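You operate a simulated robot arm through the tools that you are given. There is no shell and no other tool.

Carry out the task below with a simulated robot arm. There is one attempt and no reset: what you move stays moved.

## Task
Test the green can in the can tester, then switch it off.
Fine: it tests at a safe 12 V; plus to plus, dial at the can's F, clamp closed before it goes on; it stays clamped; test no other.

It is judged by the outcome, as a careful person would: the job done as asked, and still so three seconds after it is handed in. It fails if anything else is knocked over, pushed out of place, dropped, spilled or broken.

## Robot
A 6-joint arm with a two-finger parallel gripper, fixed in place. Base frame: the origin is at the foot of the arm, x ahead of it, y to its left, z up; the work surface is at about z = 0.723. Readings come in m, degrees, newtons and seconds.
With the tool pointing down near the work surface it reaches from about 0.26 to 0.66 m from the base axis. Its first joint turns from -66.0 to 66.0 degrees. Payload 2.9 kg.
The TCP is the grasp point between the finger pads, 0.03 m short of the fingertips. In the tool frame z runs along the fingers and y along their closing line. Largest opening 0.11 m; finger width 0.02, thickness 0.01; the body of the gripper, 0.048 by 0.112 m, starts 0.055 m behind the TCP.
Orientation is that of the tool frame in the base frame, as [roll, pitch, yaw] about the fixed x, y, z axes, in that order (R = Rz(yaw) Ry(pitch) Rx(roll)). With the fingers straight down and closing along the base's y, the tool's x points along the base's -x, its y along +y and its z along -z.

## Interface
- The arm moves only by the tool move_arm. Its argument "targets" is a list of rows, each a list of 6 numbers: the shift along the tool's x, y, z in m, then the turn, a rotation vector about the tool's x, y, z in degrees. In form: [[x, y, z, rx, ry, rz], ...]. A call has 1 to 20 rows; each row shifts and turns the commanded pose from where the row before left it, along the tool's axes as they then stand. "hand" is the gripper command, from -1 (shut) to 1 (fully open), values between in proportion, set as the call begins (left out, the last holds). A row lasts 0.2 s, in which the tool goes at most 0.05 m and 8.6 degrees; a call with a longer step from one row to the next is refused whole, and so is a gripper value outside its range. A pose out of reach is approached as far as the arm can. The call stops where the force on the tool passes 40 N (or 10 N more than at its start, if that is more) or the arm is blocked; 0.2 s more then pass. Each finger travels about 0.108 m/s and halts on what it meets, pressing with about 42 N; the grip force reading is that of the motor and also rises with nothing between the fingers. The clock runs only during rows and for 0.2 s after the last one: add rows that do not move to give the fingers time. The reply holds the time, the measured pose of the TCP, the force on the tool along the base axes, the opening and the grip force, in the units named above and with some noise, with the torque about the TCP (base axes, N m) and any sound that the robot's microphone picked up.
- Cameras (640 x 400 px; columns grow to the right, rows downward): "scene" is fixed at [0.0754, 0.4258, 1.4041]; the picture's right is [-0.81, -0.59, 0.00], its down [-0.23, 0.31, -0.92] and it looks along [0.55, -0.74, -0.39] (base axes); focal length 312 px, centre (320, 200). "wrist" rides on the gripper at [0.072, 0.017, -0.103] in the tool frame; the picture's right is [-0.23, 0.97, 0.00], its down [-0.76, -0.18, -0.62] and it looks along [-0.61, -0.14, 0.78] (tool axes); focal length 222 px, centre (320, 200). There is no depth. A picture from a camera that has moved, and an enlarged one, comes with that camera's place and axes in the base frame and with its lens.
- camera(camera): a new picture of that camera. No time passes.
- close_up(camera, box): a new picture of the part [left, top, right, bottom] of that camera's present view, enlarged. No time passes.
- close_job(): hands the job in; it is judged then, once.

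Nothing tells you positions but the pictures and the camera data. Unless the task says otherwise, let go and move clear before handing in.

The tools are called after "Call:" as a command line: name --pt "numbers of a row" for each row, then --argument value for the rest, lists and objects as JSON in quotes. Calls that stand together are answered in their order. move_arm: Moves the arm, as the interface text tells. Its arguments: {"type":"object","properties":{"targets":{"type":"array"},"hand":{"type":"number"}},"required":["targets"]} The other tools are called the same way: camera (camera) takes a picture; close_up (camera, box) takes an enlarged picture of a part of a camera's view; close_job () hands the job in.

At the start:

```text
clock: 0.0
position: [0.421, 0.018, 1.2489]
orientation: [179.9, 0.0, -180.0]
contact_force: [0.7, 1.0, -0.1]
wrist_torque: [0.03, 0.0, -0.02]
width: 0.1103
grip_force: 0.0
```

scene: 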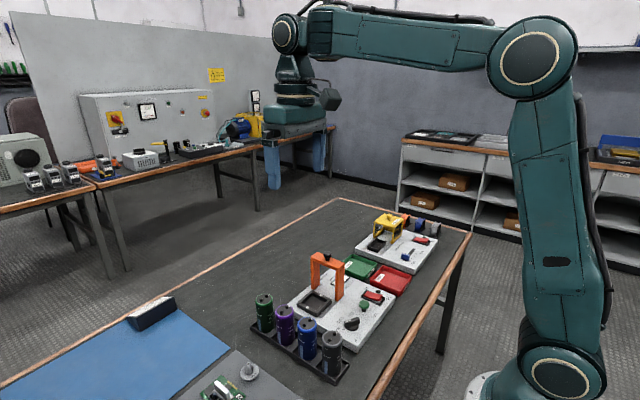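
wrist: 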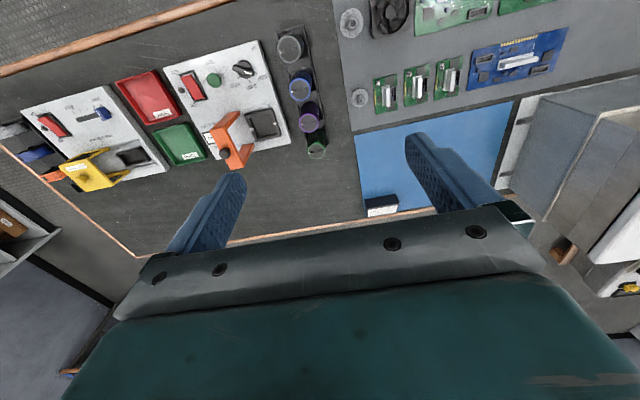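

I see a bench with two testers: one with an orange clamp next to a rack of four cans (green, purple, blue, grey), and one with a yellow clamp. I'll enlarge the views before moving anything.

Call:
close_up --camera "scene" --box '[240, 230, 420, 390]'

Call:
close_up --camera "wrist" --box '[150, 20, 350, 180]'

Call:
close_up --camera "scene" --box '[330, 190, 470, 300]'

Call:
close_up --camera "wrist" --box '[0, 60, 220, 230]'

```text
2.50 times, centred on (330, 310) of scene
camera zoom: at [0.0754, 0.4258, 1.4041], right [-0.81, -0.59, 0.0], down [-0.23, 0.31, -0.92], along [0.55, -0.74, -0.39], focal length 779 px, centre (295, -75)
```

zoom: 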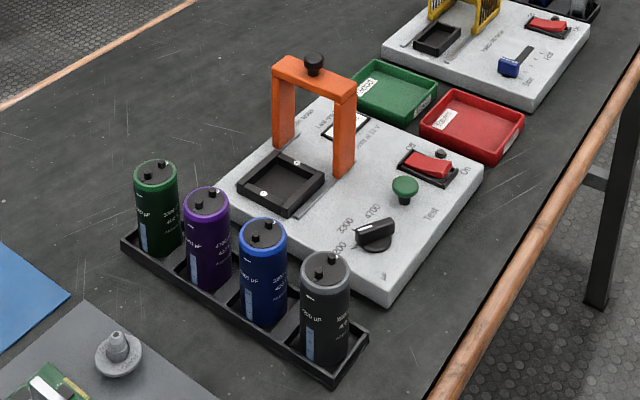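

```text
2.50 times, centred on (250, 100) of wrist
camera zoom: at [0.3491, 0.0359, 1.3531], right [0.23, 0.97, 0.0], down [0.76, -0.18, 0.62], along [0.61, -0.14, -0.78], focal length 555 px, centre (495, 450)
```

zoom: 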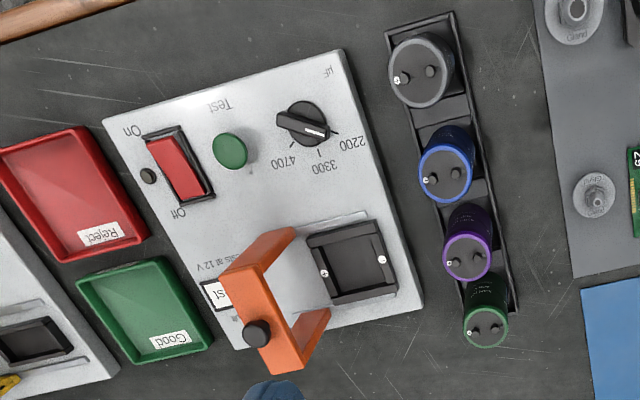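

```text
3.64 times, centred on (400, 245) of scene
camera zoom: at [0.0754, 0.4258, 1.4041], right [-0.81, -0.59, 0.0], down [-0.23, 0.31, -0.92], along [0.55, -0.74, -0.39], focal length 1133 px, centre (29, 36)
```

zoom: 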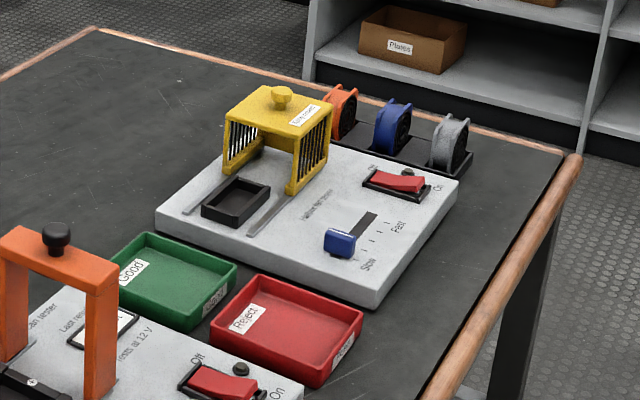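

```text
2.35 times, centred on (110, 145) of wrist
camera zoom: at [0.3491, 0.0359, 1.3531], right [0.23, 0.97, 0.0], down [0.76, -0.18, 0.62], along [0.61, -0.14, -0.78], focal length 523 px, centre (814, 329)
```

zoom: 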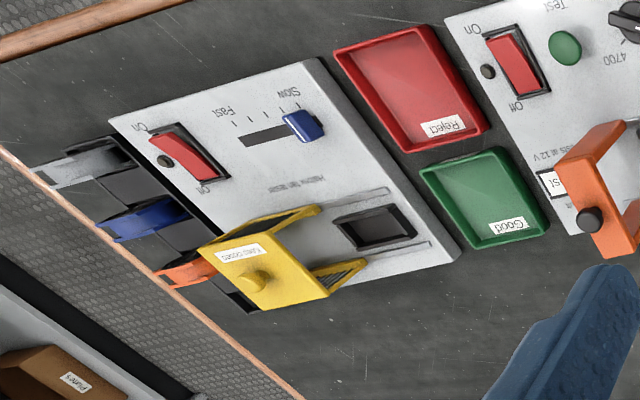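

The can tester is the nearer grey box, with its top at about z 0.75 and spanning x 0.35–0.59, y -0.34 to -0.10. The rack runs along x at y≈-0.03, and the green can is at the far end near (0.593, -0.028). I'll bring the wrist camera closer to read the labels and see how the clamp works.

Call:
move_arm --pt "0.0202 -0.0197 0.0333 0 0 0" --pt "0.0202 -0.0197 0.0333 0 0 0" --pt "0.0202 -0.0197 0.0333 0 0 0" --pt "0.0202 -0.0197 0.0333 0 0 0" --pt "0.0202 -0.0197 0.0333 0 0 0" --pt "0.0202 -0.0197 0.0333 0 0 0"

Call:
camera --camera "wrist"

Call:
camera --camera "scene"

```text
clock: 1.4
position: [0.3013, -0.1005, 1.0489]
orientation: [180.0, 0.0, 180.0]
contact_force: [-0.3, -0.2, -0.5]
wrist_torque: [-0.01, 0.0, 0.0]
width: 0.1099
grip_force: 0.1
```

```text
taken
camera wrist: at [0.229, -0.0837, 1.1529], right [0.23, 0.97, 0.0], down [0.76, -0.18, 0.62], along [0.61, -0.14, -0.78], focal length 222 px, centre (320, 200)
```

wrist: 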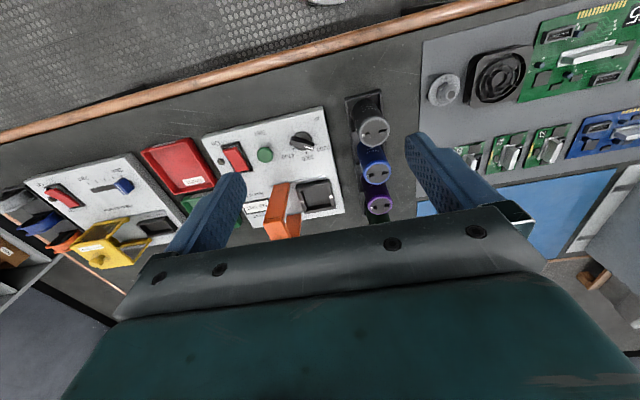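

```text
taken
```

scene: 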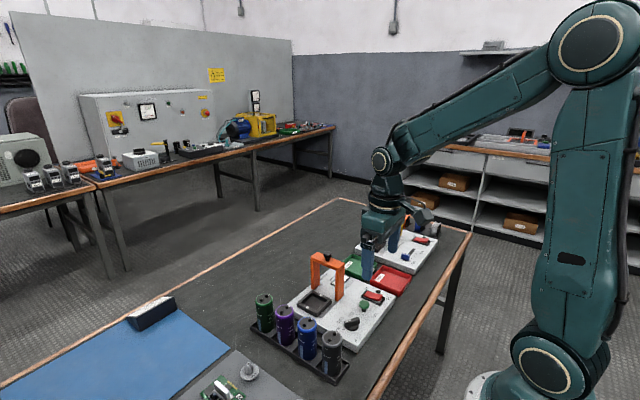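

The wrist view is closer now, so I'll enlarge the tester and the cans.

Call:
close_up --camera "wrist" --box '[195, 95, 355, 245]'

Call:
close_up --camera "wrist" --box '[335, 80, 425, 220]'

Call:
close_up --camera "scene" --box '[245, 280, 355, 385]'

Call:
close_up --camera "scene" --box '[285, 245, 395, 345]'

```text
2.67 times, centred on (275, 170) of wrist
camera zoom: at [0.229, -0.0837, 1.1529], right [0.23, 0.97, 0.0], down [0.76, -0.18, 0.62], along [0.61, -0.14, -0.78], focal length 592 px, centre (440, 280)
```

zoom: 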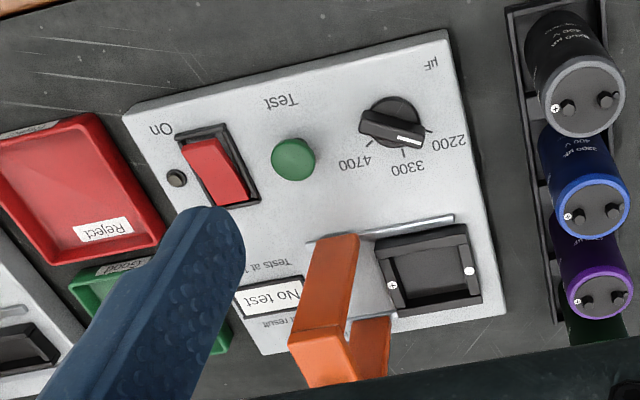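

```text
2.86 times, centred on (380, 150) of wrist
camera zoom: at [0.229, -0.0837, 1.1529], right [0.23, 0.97, 0.0], down [0.76, -0.18, 0.62], along [0.61, -0.14, -0.78], focal length 635 px, centre (149, 343)
```

zoom: 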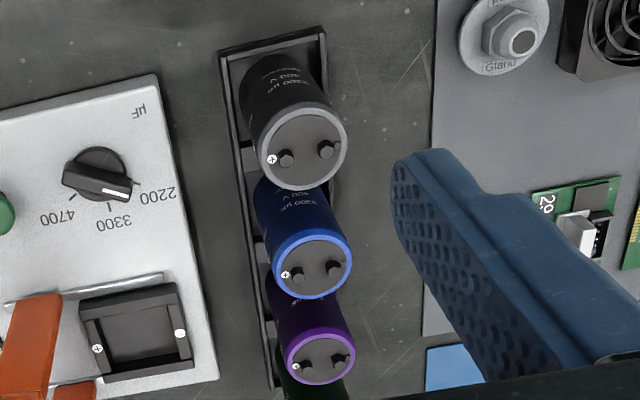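

```text
3.81 times, centred on (300, 332) of scene
camera zoom: at [0.0754, 0.4258, 1.4041], right [-0.81, -0.59, 0.0], down [-0.23, 0.31, -0.92], along [0.55, -0.74, -0.39], focal length 1187 px, centre (396, -305)
```

zoom: 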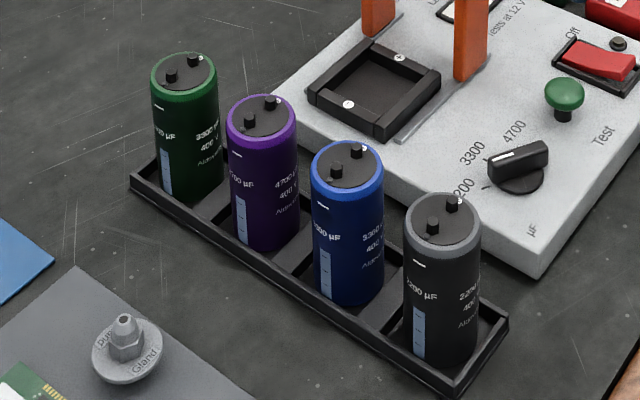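

```text
4.00 times, centred on (340, 295) of scene
camera zoom: at [0.0754, 0.4258, 1.4041], right [-0.81, -0.59, 0.0], down [-0.23, 0.31, -0.92], along [0.55, -0.74, -0.39], focal length 1246 px, centre (240, -180)
```

zoom: 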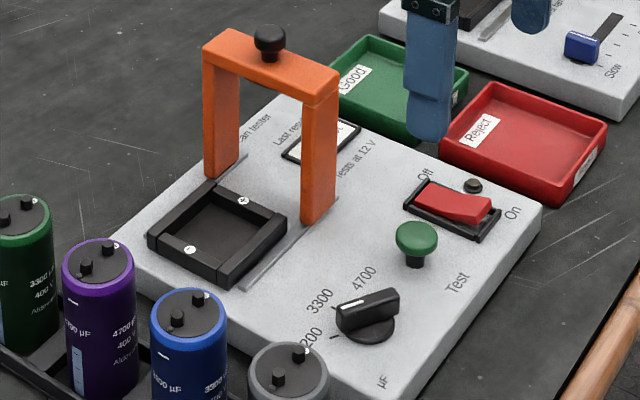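

The nest has + on its far (-y) side, and the cans in the rack seem to have + on the same side. I need to read the green can's value and the dial exactly.

Call:
close_up --camera "scene" --box '[250, 288, 290, 338]'

Call:
close_up --camera "wrist" --box '[270, 120, 330, 170]'

Call:
close_up --camera "scene" --box '[335, 280, 395, 335]'

Call:
close_up --camera "wrist" --box '[285, 170, 345, 220]'

```text
8.00 times, centred on (270, 313) of scene
camera zoom: at [0.0754, 0.4258, 1.4041], right [-0.81, -0.59, 0.0], down [-0.23, 0.31, -0.92], along [0.55, -0.74, -0.39], focal length 2492 px, centre (720, -704)
```

zoom: 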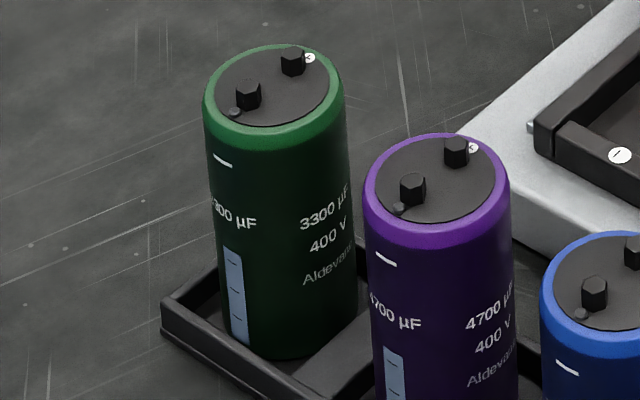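

```text
8.00 times, centred on (300, 145) of wrist
camera zoom: at [0.229, -0.0837, 1.1529], right [0.23, 0.97, 0.0], down [0.76, -0.18, 0.62], along [0.61, -0.14, -0.78], focal length 1777 px, centre (480, 640)
```

zoom: 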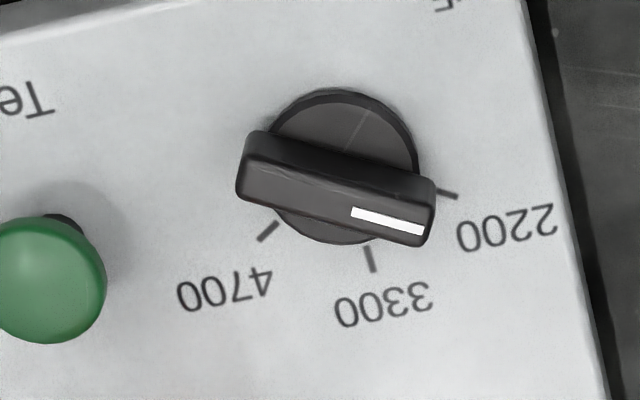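

```text
7.27 times, centred on (365, 308) of scene
camera zoom: at [0.0754, 0.4258, 1.4041], right [-0.81, -0.59, 0.0], down [-0.23, 0.31, -0.92], along [0.55, -0.74, -0.39], focal length 2265 px, centre (-7, -582)
```

zoom: 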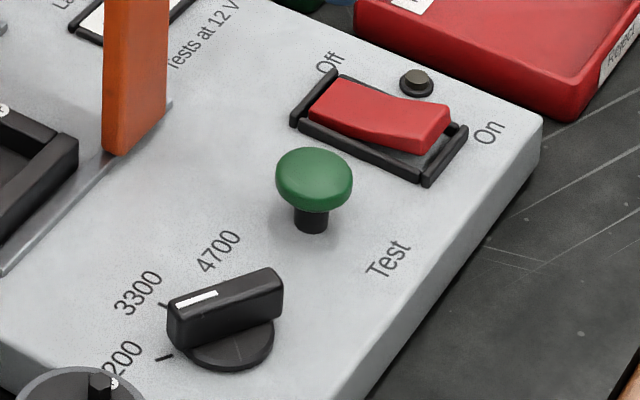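

```text
8.00 times, centred on (315, 195) of wrist
camera zoom: at [0.229, -0.0837, 1.1529], right [0.23, 0.97, 0.0], down [0.76, -0.18, 0.62], along [0.61, -0.14, -0.78], focal length 1777 px, centre (360, 240)
```

zoom: 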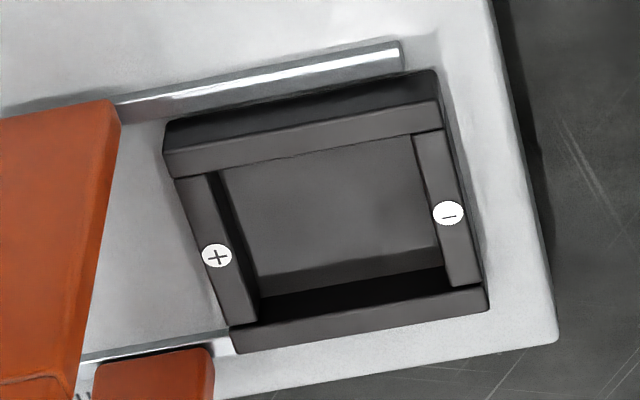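

The green can reads 3300 µF. The dial is at 2200, so it needs about 60° clockwise, with 3300 pointing straight ahead (+x). The switch looks to be Off and the result window says "No test". I'll go above the dial at about (0.393, -0.155) and line the fingers up across its bar.

Call:
move_arm --pt "-0.023 -0.0135 0.0372 0 0 0" --pt "-0.023 -0.0135 0.0372 0 0 0" --pt "-0.023 -0.0135 0.0372 0 0 0" --pt "-0.023 -0.0135 0.0372 0 0 0" --pt "0 0 0 0 0 -7.5" --pt "0 0 0 0 0 -7.5" --pt "0 0 0 0 0 -7.5" --pt "0 0 0 0 0 -7.5" --pt "0 0 0 0 0 -7.5" --pt "0 0 0 0 0 -7.5" --pt "0 0 0 0 0 -7.5" --pt "0 0 0 0 0 -7.5" --pt "0 0 0 0 0 0" --hand -0.2

Call:
camera --camera "wrist"

Call:
camera --camera "scene"

```text
clock: 4.2
position: [0.3918, -0.1522, 0.9008]
orientation: [180.0, 0.1, -119.9]
contact_force: [-0.3, 0.5, 0.5]
wrist_torque: [-0.03, -0.04, 0.0]
width: 0.044
grip_force: 0.0
```

```text
taken
camera wrist: at [0.3414, -0.2073, 1.0044], right [-0.73, 0.68, 0.0], down [0.53, 0.57, 0.62], along [0.43, 0.46, -0.78], focal length 222 px, centre (320, 200)
```

wrist: 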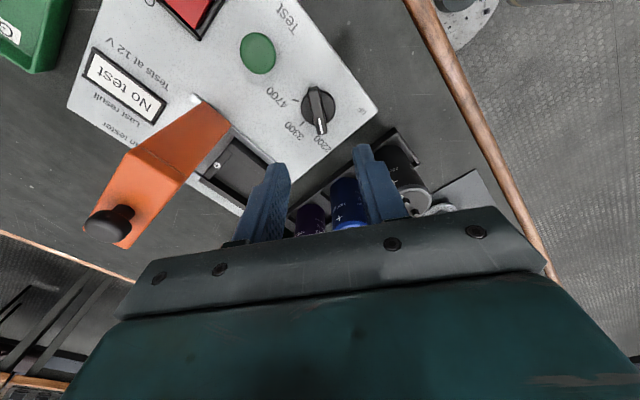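

```text
taken
```

scene: 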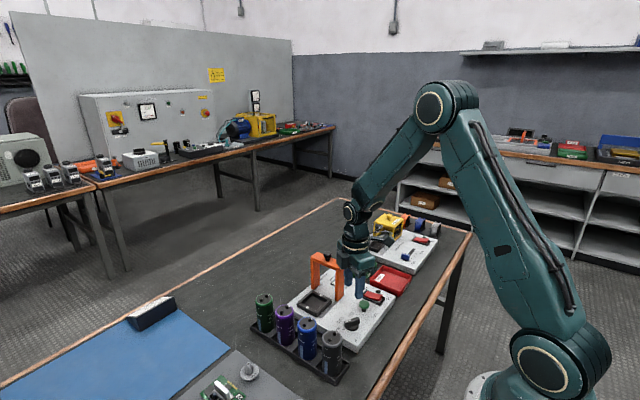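

The dial is visible just below the fingertips. I'll enlarge it to check the bar's centre and angle.

Call:
close_up --camera "wrist" --box '[270, 70, 370, 160]'

Call:
close_up --camera "wrist" --box '[60, 60, 300, 250]'

```text
4.44 times, centred on (320, 115) of wrist
camera zoom: at [0.3414, -0.2073, 1.0044], right [-0.73, 0.68, 0.0], down [0.53, 0.57, 0.62], along [0.43, 0.46, -0.78], focal length 987 px, centre (320, 578)
```

zoom: 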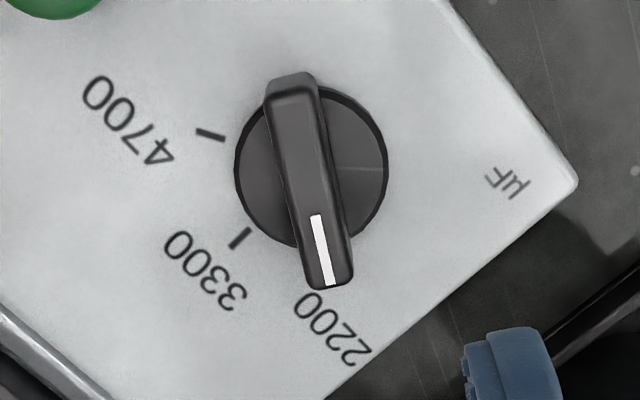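

```text
2.11 times, centred on (180, 155) of wrist
camera zoom: at [0.3414, -0.2073, 1.0044], right [-0.73, 0.68, 0.0], down [0.53, 0.57, 0.62], along [0.43, 0.46, -0.78], focal length 468 px, centre (615, 295)
```

zoom: 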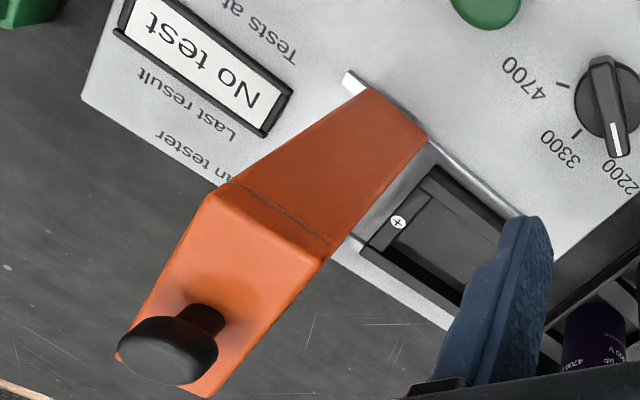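

The bar's centre is at about (0.3925, -0.155) and its pointer is at about 60°, on 2200. I'll descend most of the way and check the alignment.

Call:
move_arm --pt "0.0008 -0.001 0.03 0 0 0" --pt "0 0 0.03 0 0 0" --pt "0 0 0.03 0 0 0" --pt "0 0 0 0 0 0"

Call:
camera --camera "wrist"

Call:
close_up --camera "scene" --box '[320, 260, 400, 340]'

```text
clock: 5.2
position: [0.3921, -0.1553, 0.8085]
orientation: [180.0, 0.1, -119.9]
contact_force: [0.1, 0.0, 0.2]
wrist_torque: [0.0, 0.02, 0.01]
width: 0.0438
grip_force: 0.1
```

```text
taken
camera wrist: at [0.3417, -0.2102, 0.9125], right [-0.73, 0.68, 0.0], down [0.53, 0.57, 0.62], along [0.43, 0.46, -0.78], focal length 222 px, centre (320, 200)
```

wrist: 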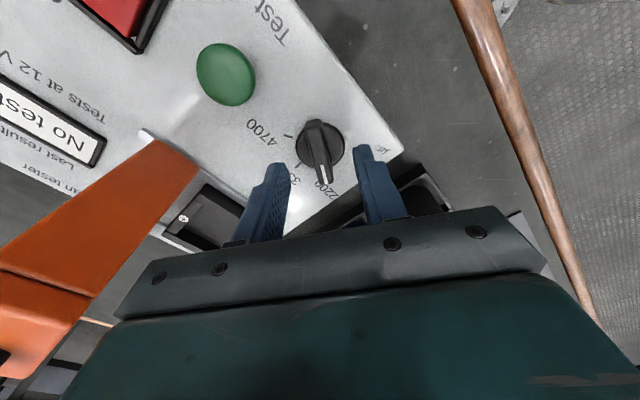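

```text
5.00 times, centred on (360, 300) of scene
camera zoom: at [0.0754, 0.4258, 1.4041], right [-0.81, -0.59, 0.0], down [-0.23, 0.31, -0.92], along [0.55, -0.74, -0.39], focal length 1557 px, centre (120, -300)
```

zoom: 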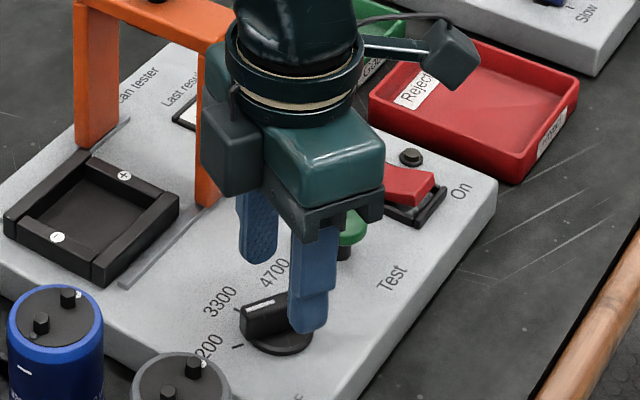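

The bar is centred between the fingers. I'll lower the tips to just above the dial's disk and close on the bar.

Call:
move_arm --pt "0 0 0.0105 0 0 0" --pt "0 0 0.0105 0 0 0" --pt "0 0 0 0 0 0"

Call:
move_arm --pt "0 0 0 0 0 0" --pt "0 0 0 0 0 0" --pt "0 0 0 0 0 0" --hand -1

Call:
close_up --camera "wrist" --box '[220, 60, 420, 220]'

Call:
close_up --camera "scene" --box '[320, 260, 400, 340]'

```text
clock: 6.0
position: [0.3934, -0.1544, 0.7871]
orientation: [180.0, 0.1, -119.9]
contact_force: [-0.4, -0.2, 0.7]
wrist_torque: [0.04, 0.0, 0.0]
width: 0.0435
grip_force: 0.1
```

```text
clock: 6.8
position: [0.3921, -0.154, 0.7867]
orientation: [180.0, 0.1, -120.1]
contact_force: [0.8, 0.8, -1.7]
wrist_torque: [-0.08, 0.01, -0.04]
width: 0.0118
grip_force: 44.6
```

```text
2.50 times, centred on (320, 140) of wrist
camera zoom: at [0.3422, -0.2091, 0.892], right [-0.73, 0.68, 0.0], down [0.53, 0.57, 0.62], along [0.43, 0.46, -0.78], focal length 555 px, centre (320, 350)
```

zoom: 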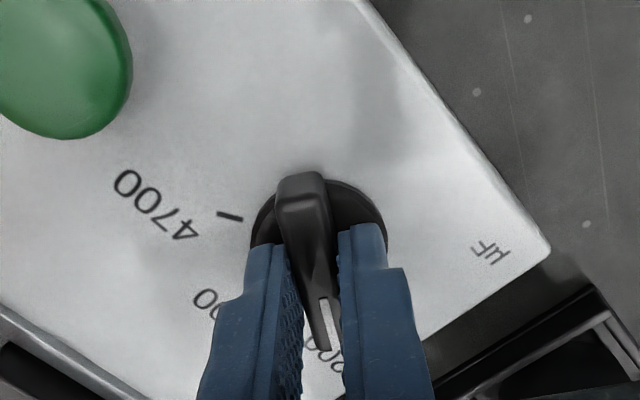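

```text
5.00 times, centred on (360, 300) of scene
camera zoom: at [0.0754, 0.4258, 1.4041], right [-0.81, -0.59, 0.0], down [-0.23, 0.31, -0.92], along [0.55, -0.74, -0.39], focal length 1557 px, centre (120, -300)
```

zoom: 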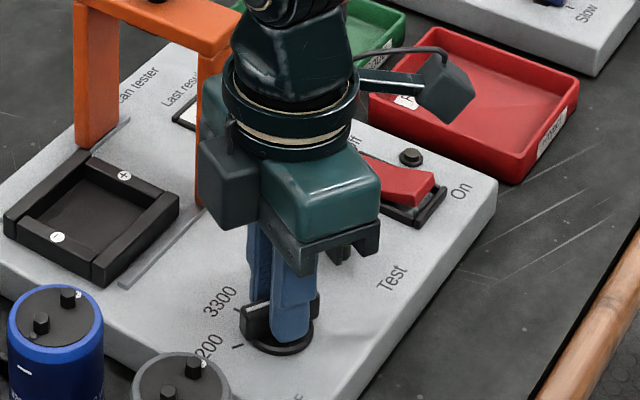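

I have a firm grip on the bar (11.8 mm). Now I'll turn it 60° clockwise so the pointer goes to 3300.

Call:
move_arm --pt "0 0 0 0 0 6" --pt "0 0 0 0 0 6" --pt "0 0 0 0 0 6" --pt "0 0 0 0 0 6" --pt "0 0 0 0 0 6" --pt "0 0 0 0 0 6" --pt "0 0 0 0 0 6" --pt "0 0 0 0 0 6" --pt "0 0 0 0 0 6" --pt "0 0 0 0 0 6" --pt "0 0 0 0 0 0"

Call:
close_up --camera "wrist" --box '[220, 60, 420, 220]'

Call:
close_up --camera "scene" --box '[320, 260, 400, 340]'

```text
clock: 8.0
position: [0.3928, -0.154, 0.7887]
orientation: [-179.8, -0.1, -148.8]
contact_force: [5.1, -2.3, -6.3]
wrist_torque: [-0.26, 0.46, 0.02]
width: 0.0119
grip_force: 45.2
stopped in row 6: the force on the tool passed its limit at 41 N (the readings are from after the stop); the commanded pose is now the measured one
```

```text
2.50 times, centred on (320, 140) of wrist
camera zoom: at [0.3224, -0.1775, 0.8922], right [-0.31, 0.95, 0.0], down [0.74, 0.24, 0.62], along [0.59, 0.19, -0.78], focal length 555 px, centre (320, 350)
```

zoom: 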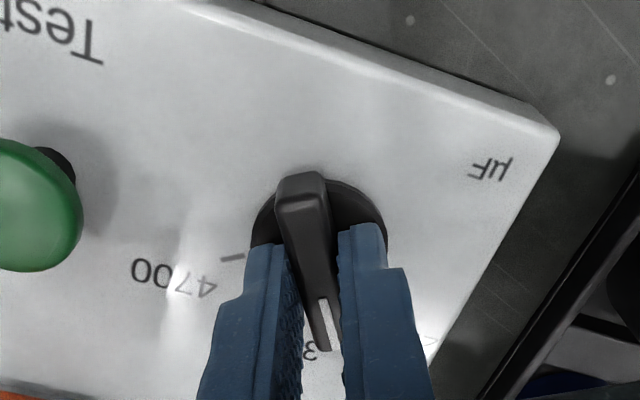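

```text
5.00 times, centred on (360, 300) of scene
camera zoom: at [0.0756, 0.4257, 1.4042], right [-0.81, -0.59, 0.0], down [-0.23, 0.31, -0.92], along [0.55, -0.74, -0.39], focal length 1557 px, centre (120, -300)
```

zoom: 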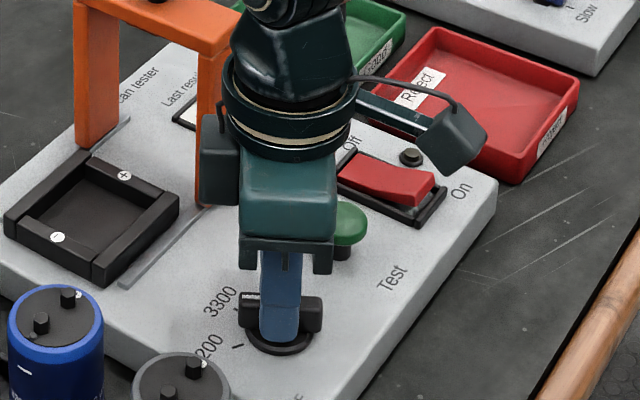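

The dial turned about 30° before the arm stopped on side force, which is now back to a few newtons. I'll carry on gently toward 3300.

Call:
move_arm --pt "0 0 0 0 0 3" --pt "0 0 0 0 0 3" --pt "0 0 0 0 0 3" --pt "0 0 0 0 0 3" --pt "0 0 0 0 0 0"

Call:
close_up --camera "wrist" --box '[220, 60, 420, 220]'

```text
clock: 9.2
position: [0.3942, -0.1553, 0.7882]
orientation: [-179.9, 0.0, -161.1]
contact_force: [0.6, -12.3, -17.4]
wrist_torque: [0.25, -1.0, 0.03]
width: 0.0118
grip_force: 45.0
```

```text
2.50 times, centred on (320, 140) of wrist
camera zoom: at [0.3195, -0.1623, 0.8923], right [-0.1, 0.99, 0.0], down [0.78, 0.08, 0.62], along [0.62, 0.06, -0.78], focal length 555 px, centre (320, 350)
```

zoom: 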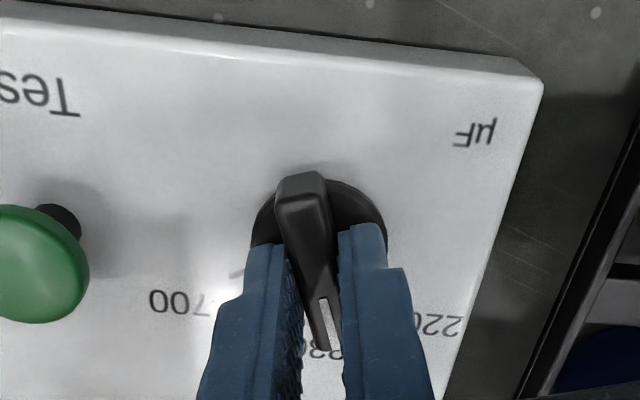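

The dial is turning without slipping and about 19° remains, so I'll continue.

Call:
move_arm --pt "0 0 0 0 0 3.2" --pt "0 0 0 0 0 3.2" --pt "0 0 0 0 0 3.2" --pt "0 0 0 0 0 3.2" --pt "0 0 0 0 0 3.2" --pt "0 0 0 0 0 3.0" --pt "0 0 0 0 0 0"

Call:
close_up --camera "wrist" --box '[220, 60, 420, 220]'

```text
clock: 10.7
position: [0.3925, -0.1541, 0.7888]
orientation: [-179.8, 0.0, 179.9]
contact_force: [4.7, -2.7, -5.5]
wrist_torque: [0.12, 0.48, 0.02]
width: 0.0118
grip_force: 45.4
stopped in row 7: the force on the tool passed its limit at 40 N (the readings are from after the stop); the commanded pose is now the measured one
```

```text
2.50 times, centred on (320, 140) of wrist
camera zoom: at [0.3207, -0.138, 0.8921], right [0.23, 0.97, 0.0], down [0.76, -0.18, 0.63], along [0.61, -0.14, -0.78], focal length 555 px, centre (320, 350)
```

zoom: 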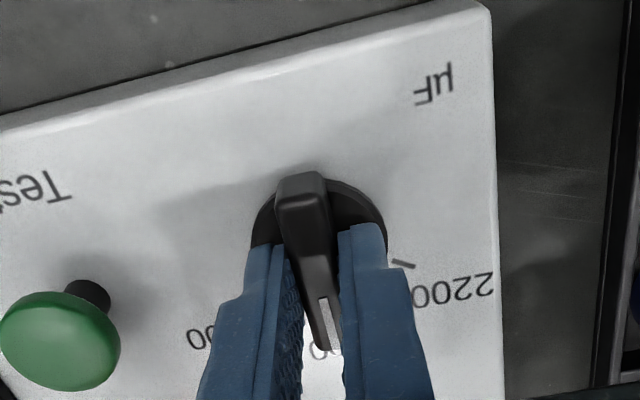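

The gripper is back at yaw 180, so the pointer should face +x at 3300. I'll release it, lift straight up and check.

Call:
move_arm --pt "0 0 0 0 0 0" --pt "0 0 0 0 0 0" --pt "0 0 0 0 0 0" --hand -0.2

Call:
move_arm --pt "0 0 -0.03 0 0 0" --pt "0 0 -0.04 0 0 0" --pt "0 0 -0.04 0 0 0" --pt "0 0 0 0 0 0"

Call:
camera --camera "wrist"

Call:
close_up --camera "wrist" --box '[270, 70, 370, 160]'

Call:
close_up --camera "scene" --box '[320, 260, 400, 340]'

```text
clock: 11.5
position: [0.3926, -0.1543, 0.7887]
orientation: [-179.8, 0.1, -179.9]
contact_force: [-0.2, -0.4, -0.5]
wrist_torque: [0.01, 0.01, -0.01]
width: 0.0438
grip_force: 0.0
```

```text
clock: 12.5
position: [0.3931, -0.1559, 0.9002]
orientation: [-179.8, 0.0, -179.9]
contact_force: [-0.2, 0.3, 0.0]
wrist_torque: [0.01, 0.0, 0.0]
width: 0.044
grip_force: 0.0
```

```text
taken
camera wrist: at [0.3204, -0.1382, 1.0039], right [0.23, 0.97, 0.0], down [0.76, -0.18, 0.62], along [0.61, -0.14, -0.78], focal length 222 px, centre (320, 200)
```

wrist: 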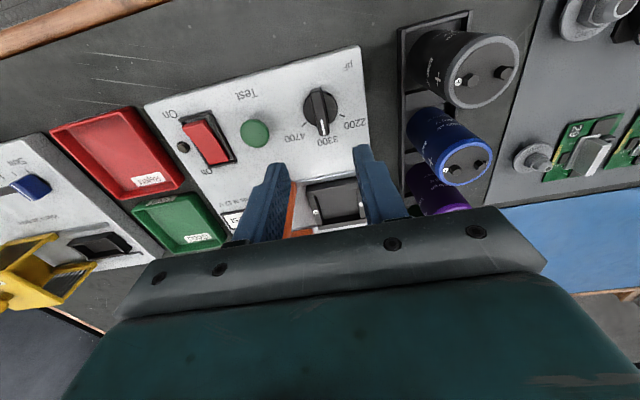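

```text
4.44 times, centred on (320, 115) of wrist
camera zoom: at [0.3204, -0.1382, 1.0039], right [0.23, 0.97, 0.0], down [0.76, -0.18, 0.62], along [0.61, -0.14, -0.78], focal length 987 px, centre (320, 578)
```

zoom: 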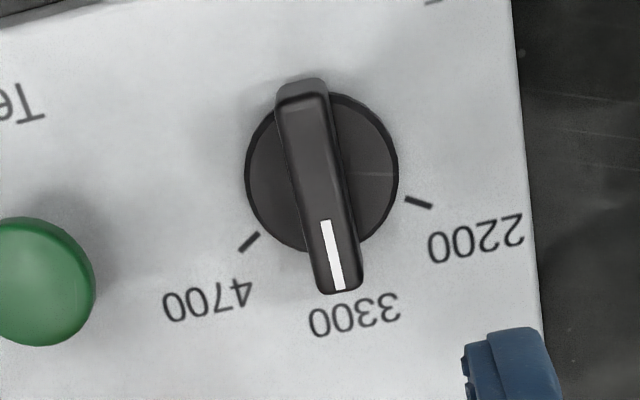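

```text
5.00 times, centred on (360, 300) of scene
camera zoom: at [0.0754, 0.4258, 1.4041], right [-0.81, -0.59, 0.0], down [-0.23, 0.31, -0.92], along [0.55, -0.74, -0.39], focal length 1557 px, centre (120, -300)
```

zoom: 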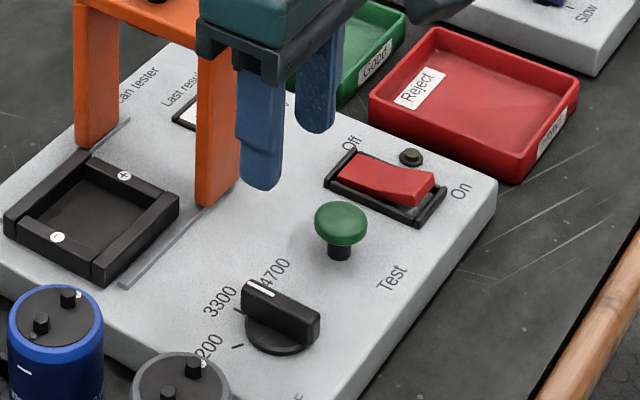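

The dial is now on 3300, with the pointer straight between the other two marks. Next I'll go above the green can and turn the gripper so the fingers close along x, keeping the gripper body clear of the clamp later.

Call:
move_arm --pt "0 0 -0.04 0 0 0" --pt "-0.0333 0.0212 -0.006 0 0 0" --pt "-0.0333 0.0212 -0.006 0 0 0" --pt "-0.0333 0.0212 -0.006 0 0 0" --pt "-0.0333 0.0212 -0.006 0 0 0" --pt "-0.0333 0.0212 -0.006 0 0 0" --pt "-0.0333 0.0212 -0.006 0 0 0" --pt "0 0 0 0 0 -7.5" --pt "0 0 0 0 0 -7.5" --pt "0 0 0 0 0 -7.5" --pt "0 0 0 0 0 -7.5" --pt "0 0 0 0 0 -7.5" --pt "0 0 0 0 0 -7.5" --pt "0 0 0 0 0 -7.5" --pt "0 0 0 0 0 -7.5" --pt "0 0 0 0 0 -7.5" --pt "0 0 0 0 0 -7.5" --pt "0 0 0 0 0 -7.5" --pt "0 0 0 0 0 -7.5" --pt "0 0 0 0 0 0" --hand 0.2

Call:
camera --camera "wrist"

Call:
camera --camera "scene"

```text
clock: 16.7
position: [0.5916, -0.0271, 0.9734]
orientation: [-179.9, -0.2, -89.9]
contact_force: [0.3, -0.4, 0.4]
wrist_torque: [-0.01, -0.01, -0.01]
width: 0.0659
grip_force: 0.0
```

```text
taken
camera wrist: at [0.5756, -0.0993, 1.0784], right [-0.97, 0.23, 0.0], down [0.18, 0.76, 0.62], along [0.14, 0.6, -0.78], focal length 222 px, centre (320, 200)
```

wrist: 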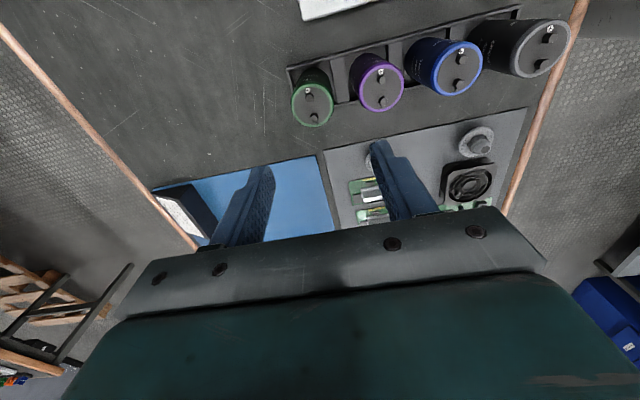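

```text
taken
```

scene: 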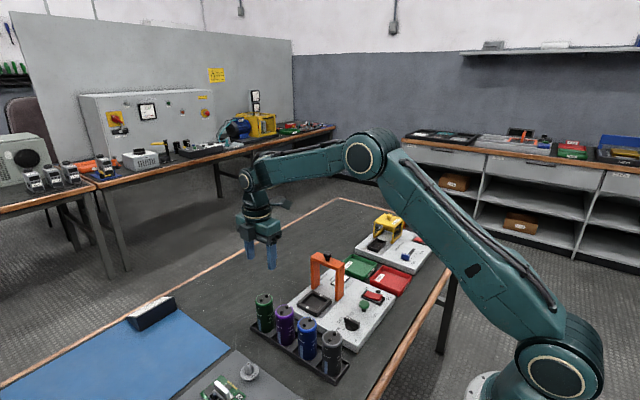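

The gripper is over the far end of the rack. I'll enlarge the green can to fix its position and the orientation of its terminals.

Call:
close_up --camera "wrist" --box '[270, 40, 370, 150]'

Call:
close_up --camera "wrist" --box '[270, 0, 590, 180]'

```text
3.64 times, centred on (320, 95) of wrist
camera zoom: at [0.5756, -0.0993, 1.0784], right [-0.97, 0.23, 0.0], down [0.18, 0.76, 0.62], along [0.14, 0.6, -0.78], focal length 808 px, centre (320, 582)
```

zoom: 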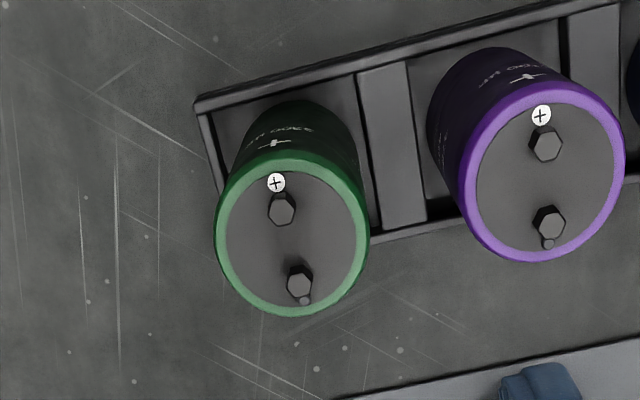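

```text
2.00 times, centred on (430, 90) of wrist
camera zoom: at [0.5756, -0.0993, 1.0784], right [-0.97, 0.23, 0.0], down [0.18, 0.76, 0.62], along [0.14, 0.6, -0.78], focal length 444 px, centre (100, 420)
```

zoom: 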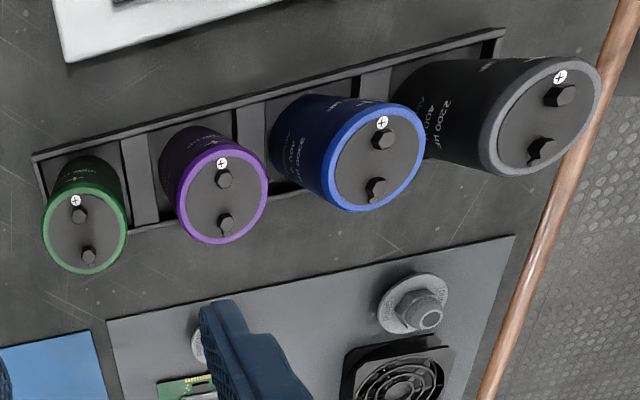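

The green can is centred at about (0.600, -0.031) with its top near z 0.825, and its terminals run along y with + toward -y, the same as the nest. I'll move down above it and check that the fingers straddle it.

Call:
move_arm --pt "0.0035 -0.008 0.02 0 0 0" --pt "0 0 0.04 0 0 0" --pt "0 0 0.04 0 0 0" --pt "0 0 0 0 0 0"

Call:
camera --camera "wrist"

Call:
close_up --camera "scene" --box '[220, 250, 360, 370]'

```text
clock: 17.7
position: [0.6013, -0.0305, 0.8737]
orientation: [-179.9, -0.3, -90.0]
contact_force: [0.5, -0.3, -0.3]
wrist_torque: [-0.01, 0.0, -0.03]
width: 0.066
grip_force: 0.0
```

```text
taken
camera wrist: at [0.5837, -0.1031, 0.9781], right [-0.97, 0.23, 0.0], down [0.18, 0.76, 0.62], along [0.14, 0.6, -0.78], focal length 222 px, centre (320, 200)
```

wrist: 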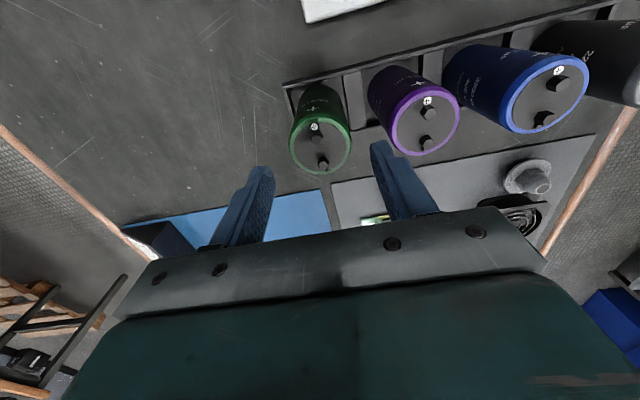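

```text
3.33 times, centred on (290, 310) of scene
camera zoom: at [0.0754, 0.4258, 1.4041], right [-0.81, -0.59, 0.0], down [-0.23, 0.31, -0.92], along [0.55, -0.74, -0.39], focal length 1038 px, centre (420, -167)
```

zoom: 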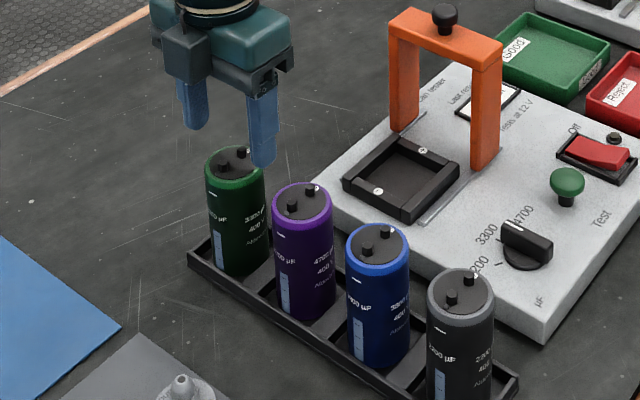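

Call:
close_up --camera "wrist" --box '[270, 70, 390, 190]'

Call:
close_up --camera "scene" --box '[255, 270, 305, 345]'

```text
3.33 times, centred on (330, 130) of wrist
camera zoom: at [0.5837, -0.1031, 0.9781], right [-0.97, 0.23, 0.0], down [0.18, 0.76, 0.62], along [0.14, 0.6, -0.78], focal length 740 px, centre (287, 433)
```

zoom: 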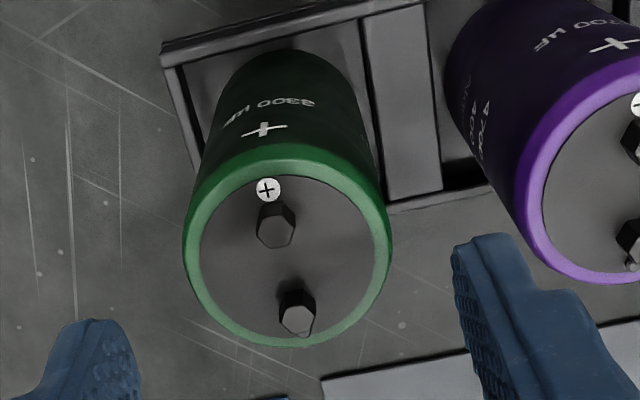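

```text
5.33 times, centred on (280, 308) of scene
camera zoom: at [0.0754, 0.4258, 1.4041], right [-0.81, -0.59, 0.0], down [-0.23, 0.31, -0.92], along [0.55, -0.74, -0.39], focal length 1661 px, centre (533, -373)
```

zoom: 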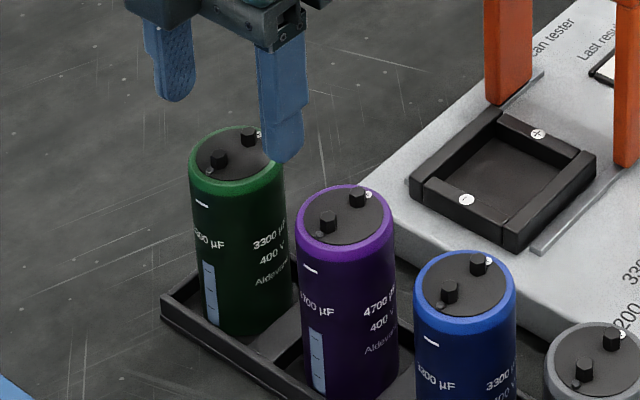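

The can is centred between the fingers and there's room on the purple can's side. I'll lower to grip the upper part of the green can and close.

Call:
move_arm --pt "0.001 0 0.023 0 0 0" --pt "0 0 0.023 0 0 0" --pt "0 0 0.022 0 0 0" --pt "0 0 0 0 0 0"

Call:
close_up --camera "scene" --box '[235, 260, 325, 345]'

Call:
camera --camera "wrist"

```text
clock: 18.7
position: [0.599, -0.0321, 0.8044]
orientation: [-180.0, -0.2, -90.0]
contact_force: [-0.3, 0.1, -0.3]
wrist_torque: [-0.02, 0.0, -0.01]
width: 0.0661
grip_force: 0.0
```

```text
4.71 times, centred on (280, 302) of scene
camera zoom: at [0.0754, 0.4258, 1.4041], right [-0.81, -0.59, 0.0], down [-0.23, 0.31, -0.92], along [0.55, -0.74, -0.39], focal length 1466 px, centre (508, -282)
```

zoom: 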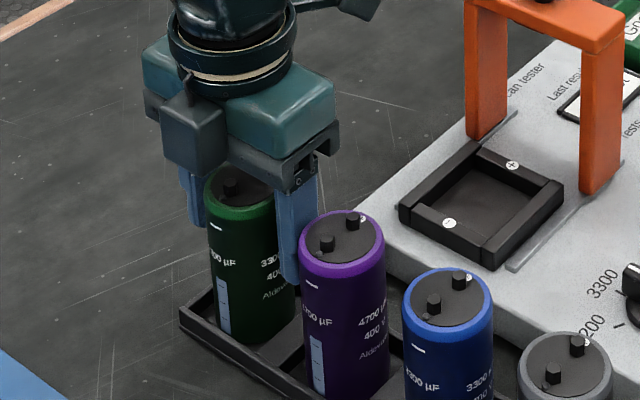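

```text
taken
camera wrist: at [0.5827, -0.105, 0.9098], right [-0.97, 0.23, 0.0], down [0.18, 0.76, 0.62], along [0.14, 0.6, -0.78], focal length 222 px, centre (320, 200)
```

wrist: 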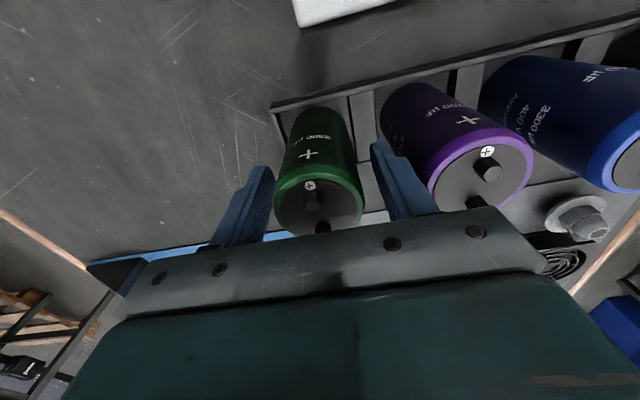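

The fingers straddle the green can cleanly, so I'll close the grip.

Call:
move_arm --pt "0 0 0 0 0 0" --pt "0 0 0 0 0 0" --pt "0 0 0 0 0 0" --pt "0 0 0 0 0 0" --hand -1

Call:
camera --camera "wrist"

```text
clock: 19.7
position: [0.599, -0.0328, 0.8051]
orientation: [-179.9, -0.2, -89.9]
contact_force: [0.1, 0.6, 1.0]
wrist_torque: [-0.02, 0.02, 0.0]
width: 0.047
grip_force: 41.9
```

```text
taken
camera wrist: at [0.5827, -0.105, 0.91], right [-0.97, 0.23, 0.0], down [0.18, 0.76, 0.62], along [0.14, 0.6, -0.78], focal length 222 px, centre (320, 200)
```

wrist: 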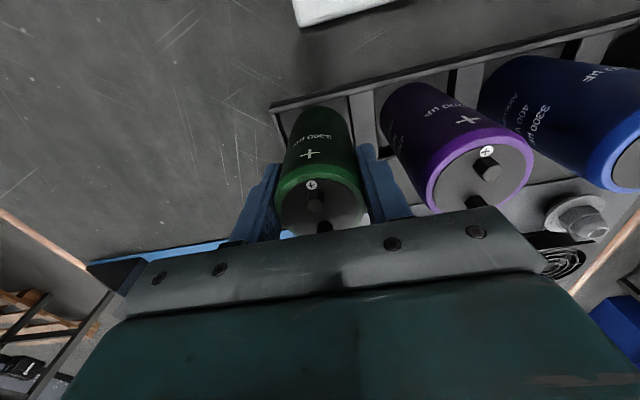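

The grip holds at 47 mm. I'll lift the can straight up out of the rack.

Call:
move_arm --pt "0 0 -0.02 0 0 0" --pt "0 0 -0.03 0 0 0" --pt "0 0 -0.035 0 0 0" --pt "0 0 -0.035 0 0 0" --pt "0 0 -0.03 0 0 0" --pt "0 0 0 0 0 0"

Call:
camera --camera "wrist"

Call:
close_up --camera "scene" --box '[200, 200, 420, 370]'

```text
clock: 21.1
position: [0.5999, -0.0331, 0.9557]
orientation: [-179.9, -0.1, -90.0]
contact_force: [0.6, 0.3, -3.3]
wrist_torque: [0.01, 0.01, -0.01]
width: 0.0471
grip_force: 42.2
```

```text
taken
camera wrist: at [0.5832, -0.1054, 1.0602], right [-0.97, 0.23, 0.0], down [0.18, 0.76, 0.62], along [0.14, 0.6, -0.78], focal length 222 px, centre (320, 200)
```

wrist: 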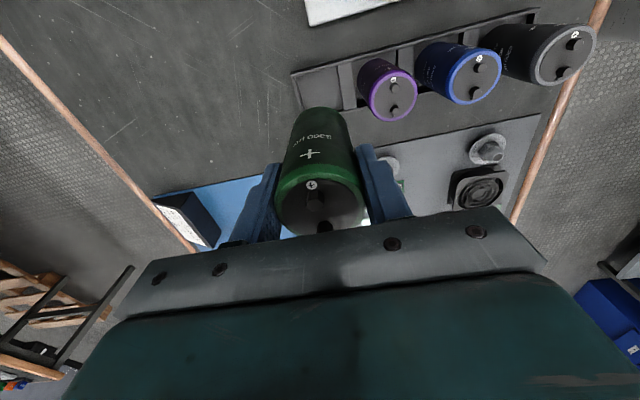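

```text
2.35 times, centred on (310, 285) of scene
camera zoom: at [0.0755, 0.4258, 1.4041], right [-0.81, -0.59, 0.0], down [-0.23, 0.31, -0.92], along [0.55, -0.74, -0.39], focal length 733 px, centre (344, 0)
```

zoom: 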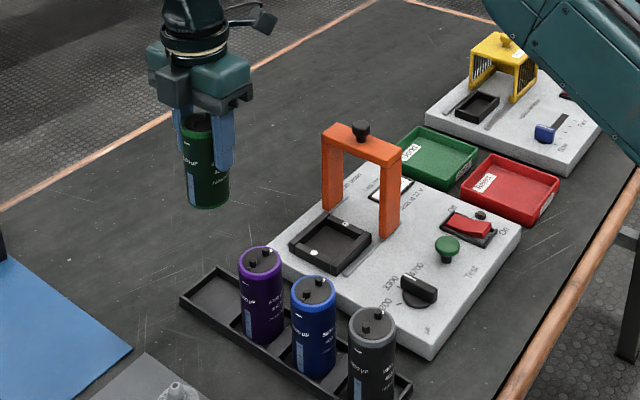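

The can is out of the rack and upright. The nest pocket is about 56 mm square, centred near (0.528, -0.160), with the clamp standing behind it at y≈-0.21. I'll carry the can over the nest at this height.

Call:
move_arm --pt "0.0319 0.018 0 0 0 0" --pt "0.0319 0.018 0 0 0 0" --pt "0.0319 0.018 0 0 0 0" --pt "0.0319 0.018 0 0 0 0" --pt "0 0 0 0 0 0" --pt "0 0 0 0 0 0"

Call:
camera --camera "wrist"

Call:
close_up --camera "scene" --box '[250, 210, 390, 340]'

```text
clock: 22.5
position: [0.5274, -0.1606, 0.9558]
orientation: [-179.9, -0.2, -90.0]
contact_force: [0.2, 0.2, -3.0]
wrist_torque: [0.02, -0.01, -0.01]
width: 0.0467
grip_force: 42.2
```

```text
taken
camera wrist: at [0.5111, -0.2338, 1.0602], right [-0.97, 0.23, 0.0], down [0.18, 0.76, 0.62], along [0.14, 0.6, -0.78], focal length 222 px, centre (320, 200)
```

wrist: 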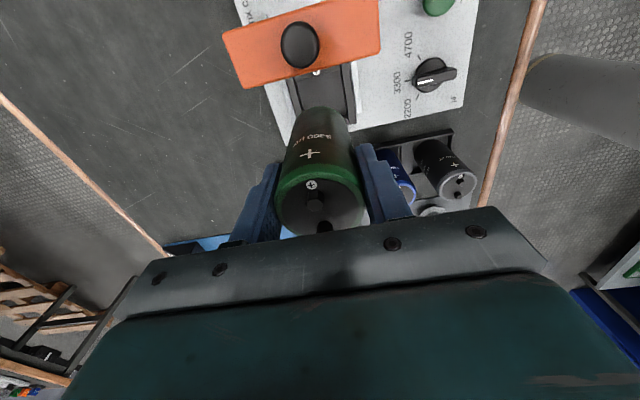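

```text
3.08 times, centred on (320, 275) of scene
camera zoom: at [0.0755, 0.4258, 1.4041], right [-0.81, -0.59, 0.0], down [-0.23, 0.31, -0.92], along [0.55, -0.74, -0.39], focal length 958 px, centre (320, -31)
```

zoom: 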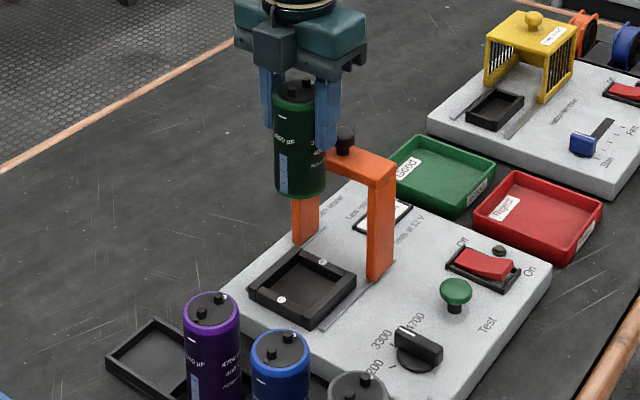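

Call:
close_up --camera "wrist" --box '[260, 30, 380, 150]'

Call:
close_up --camera "scene" --box '[290, 230, 370, 320]'

```text
3.33 times, centred on (320, 90) of wrist
camera zoom: at [0.5111, -0.2338, 1.0602], right [-0.97, 0.23, 0.0], down [0.18, 0.76, 0.62], along [0.14, 0.6, -0.78], focal length 740 px, centre (320, 567)
```

zoom: 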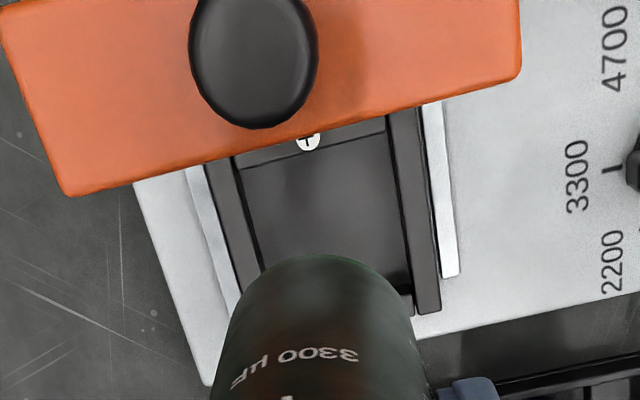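

```text
4.44 times, centred on (330, 275) of scene
camera zoom: at [0.0755, 0.4258, 1.4041], right [-0.81, -0.59, 0.0], down [-0.23, 0.31, -0.92], along [0.55, -0.74, -0.39], focal length 1384 px, centre (276, -133)
```

zoom: 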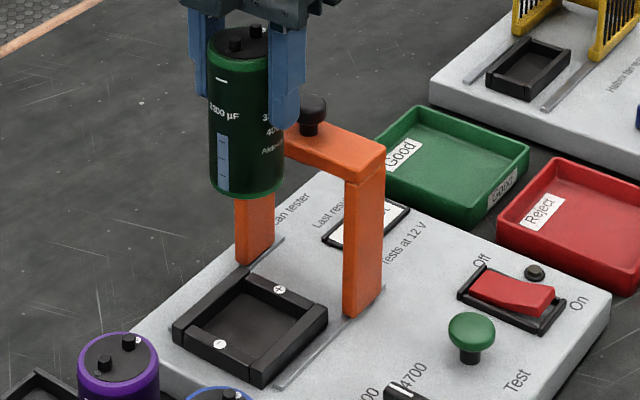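

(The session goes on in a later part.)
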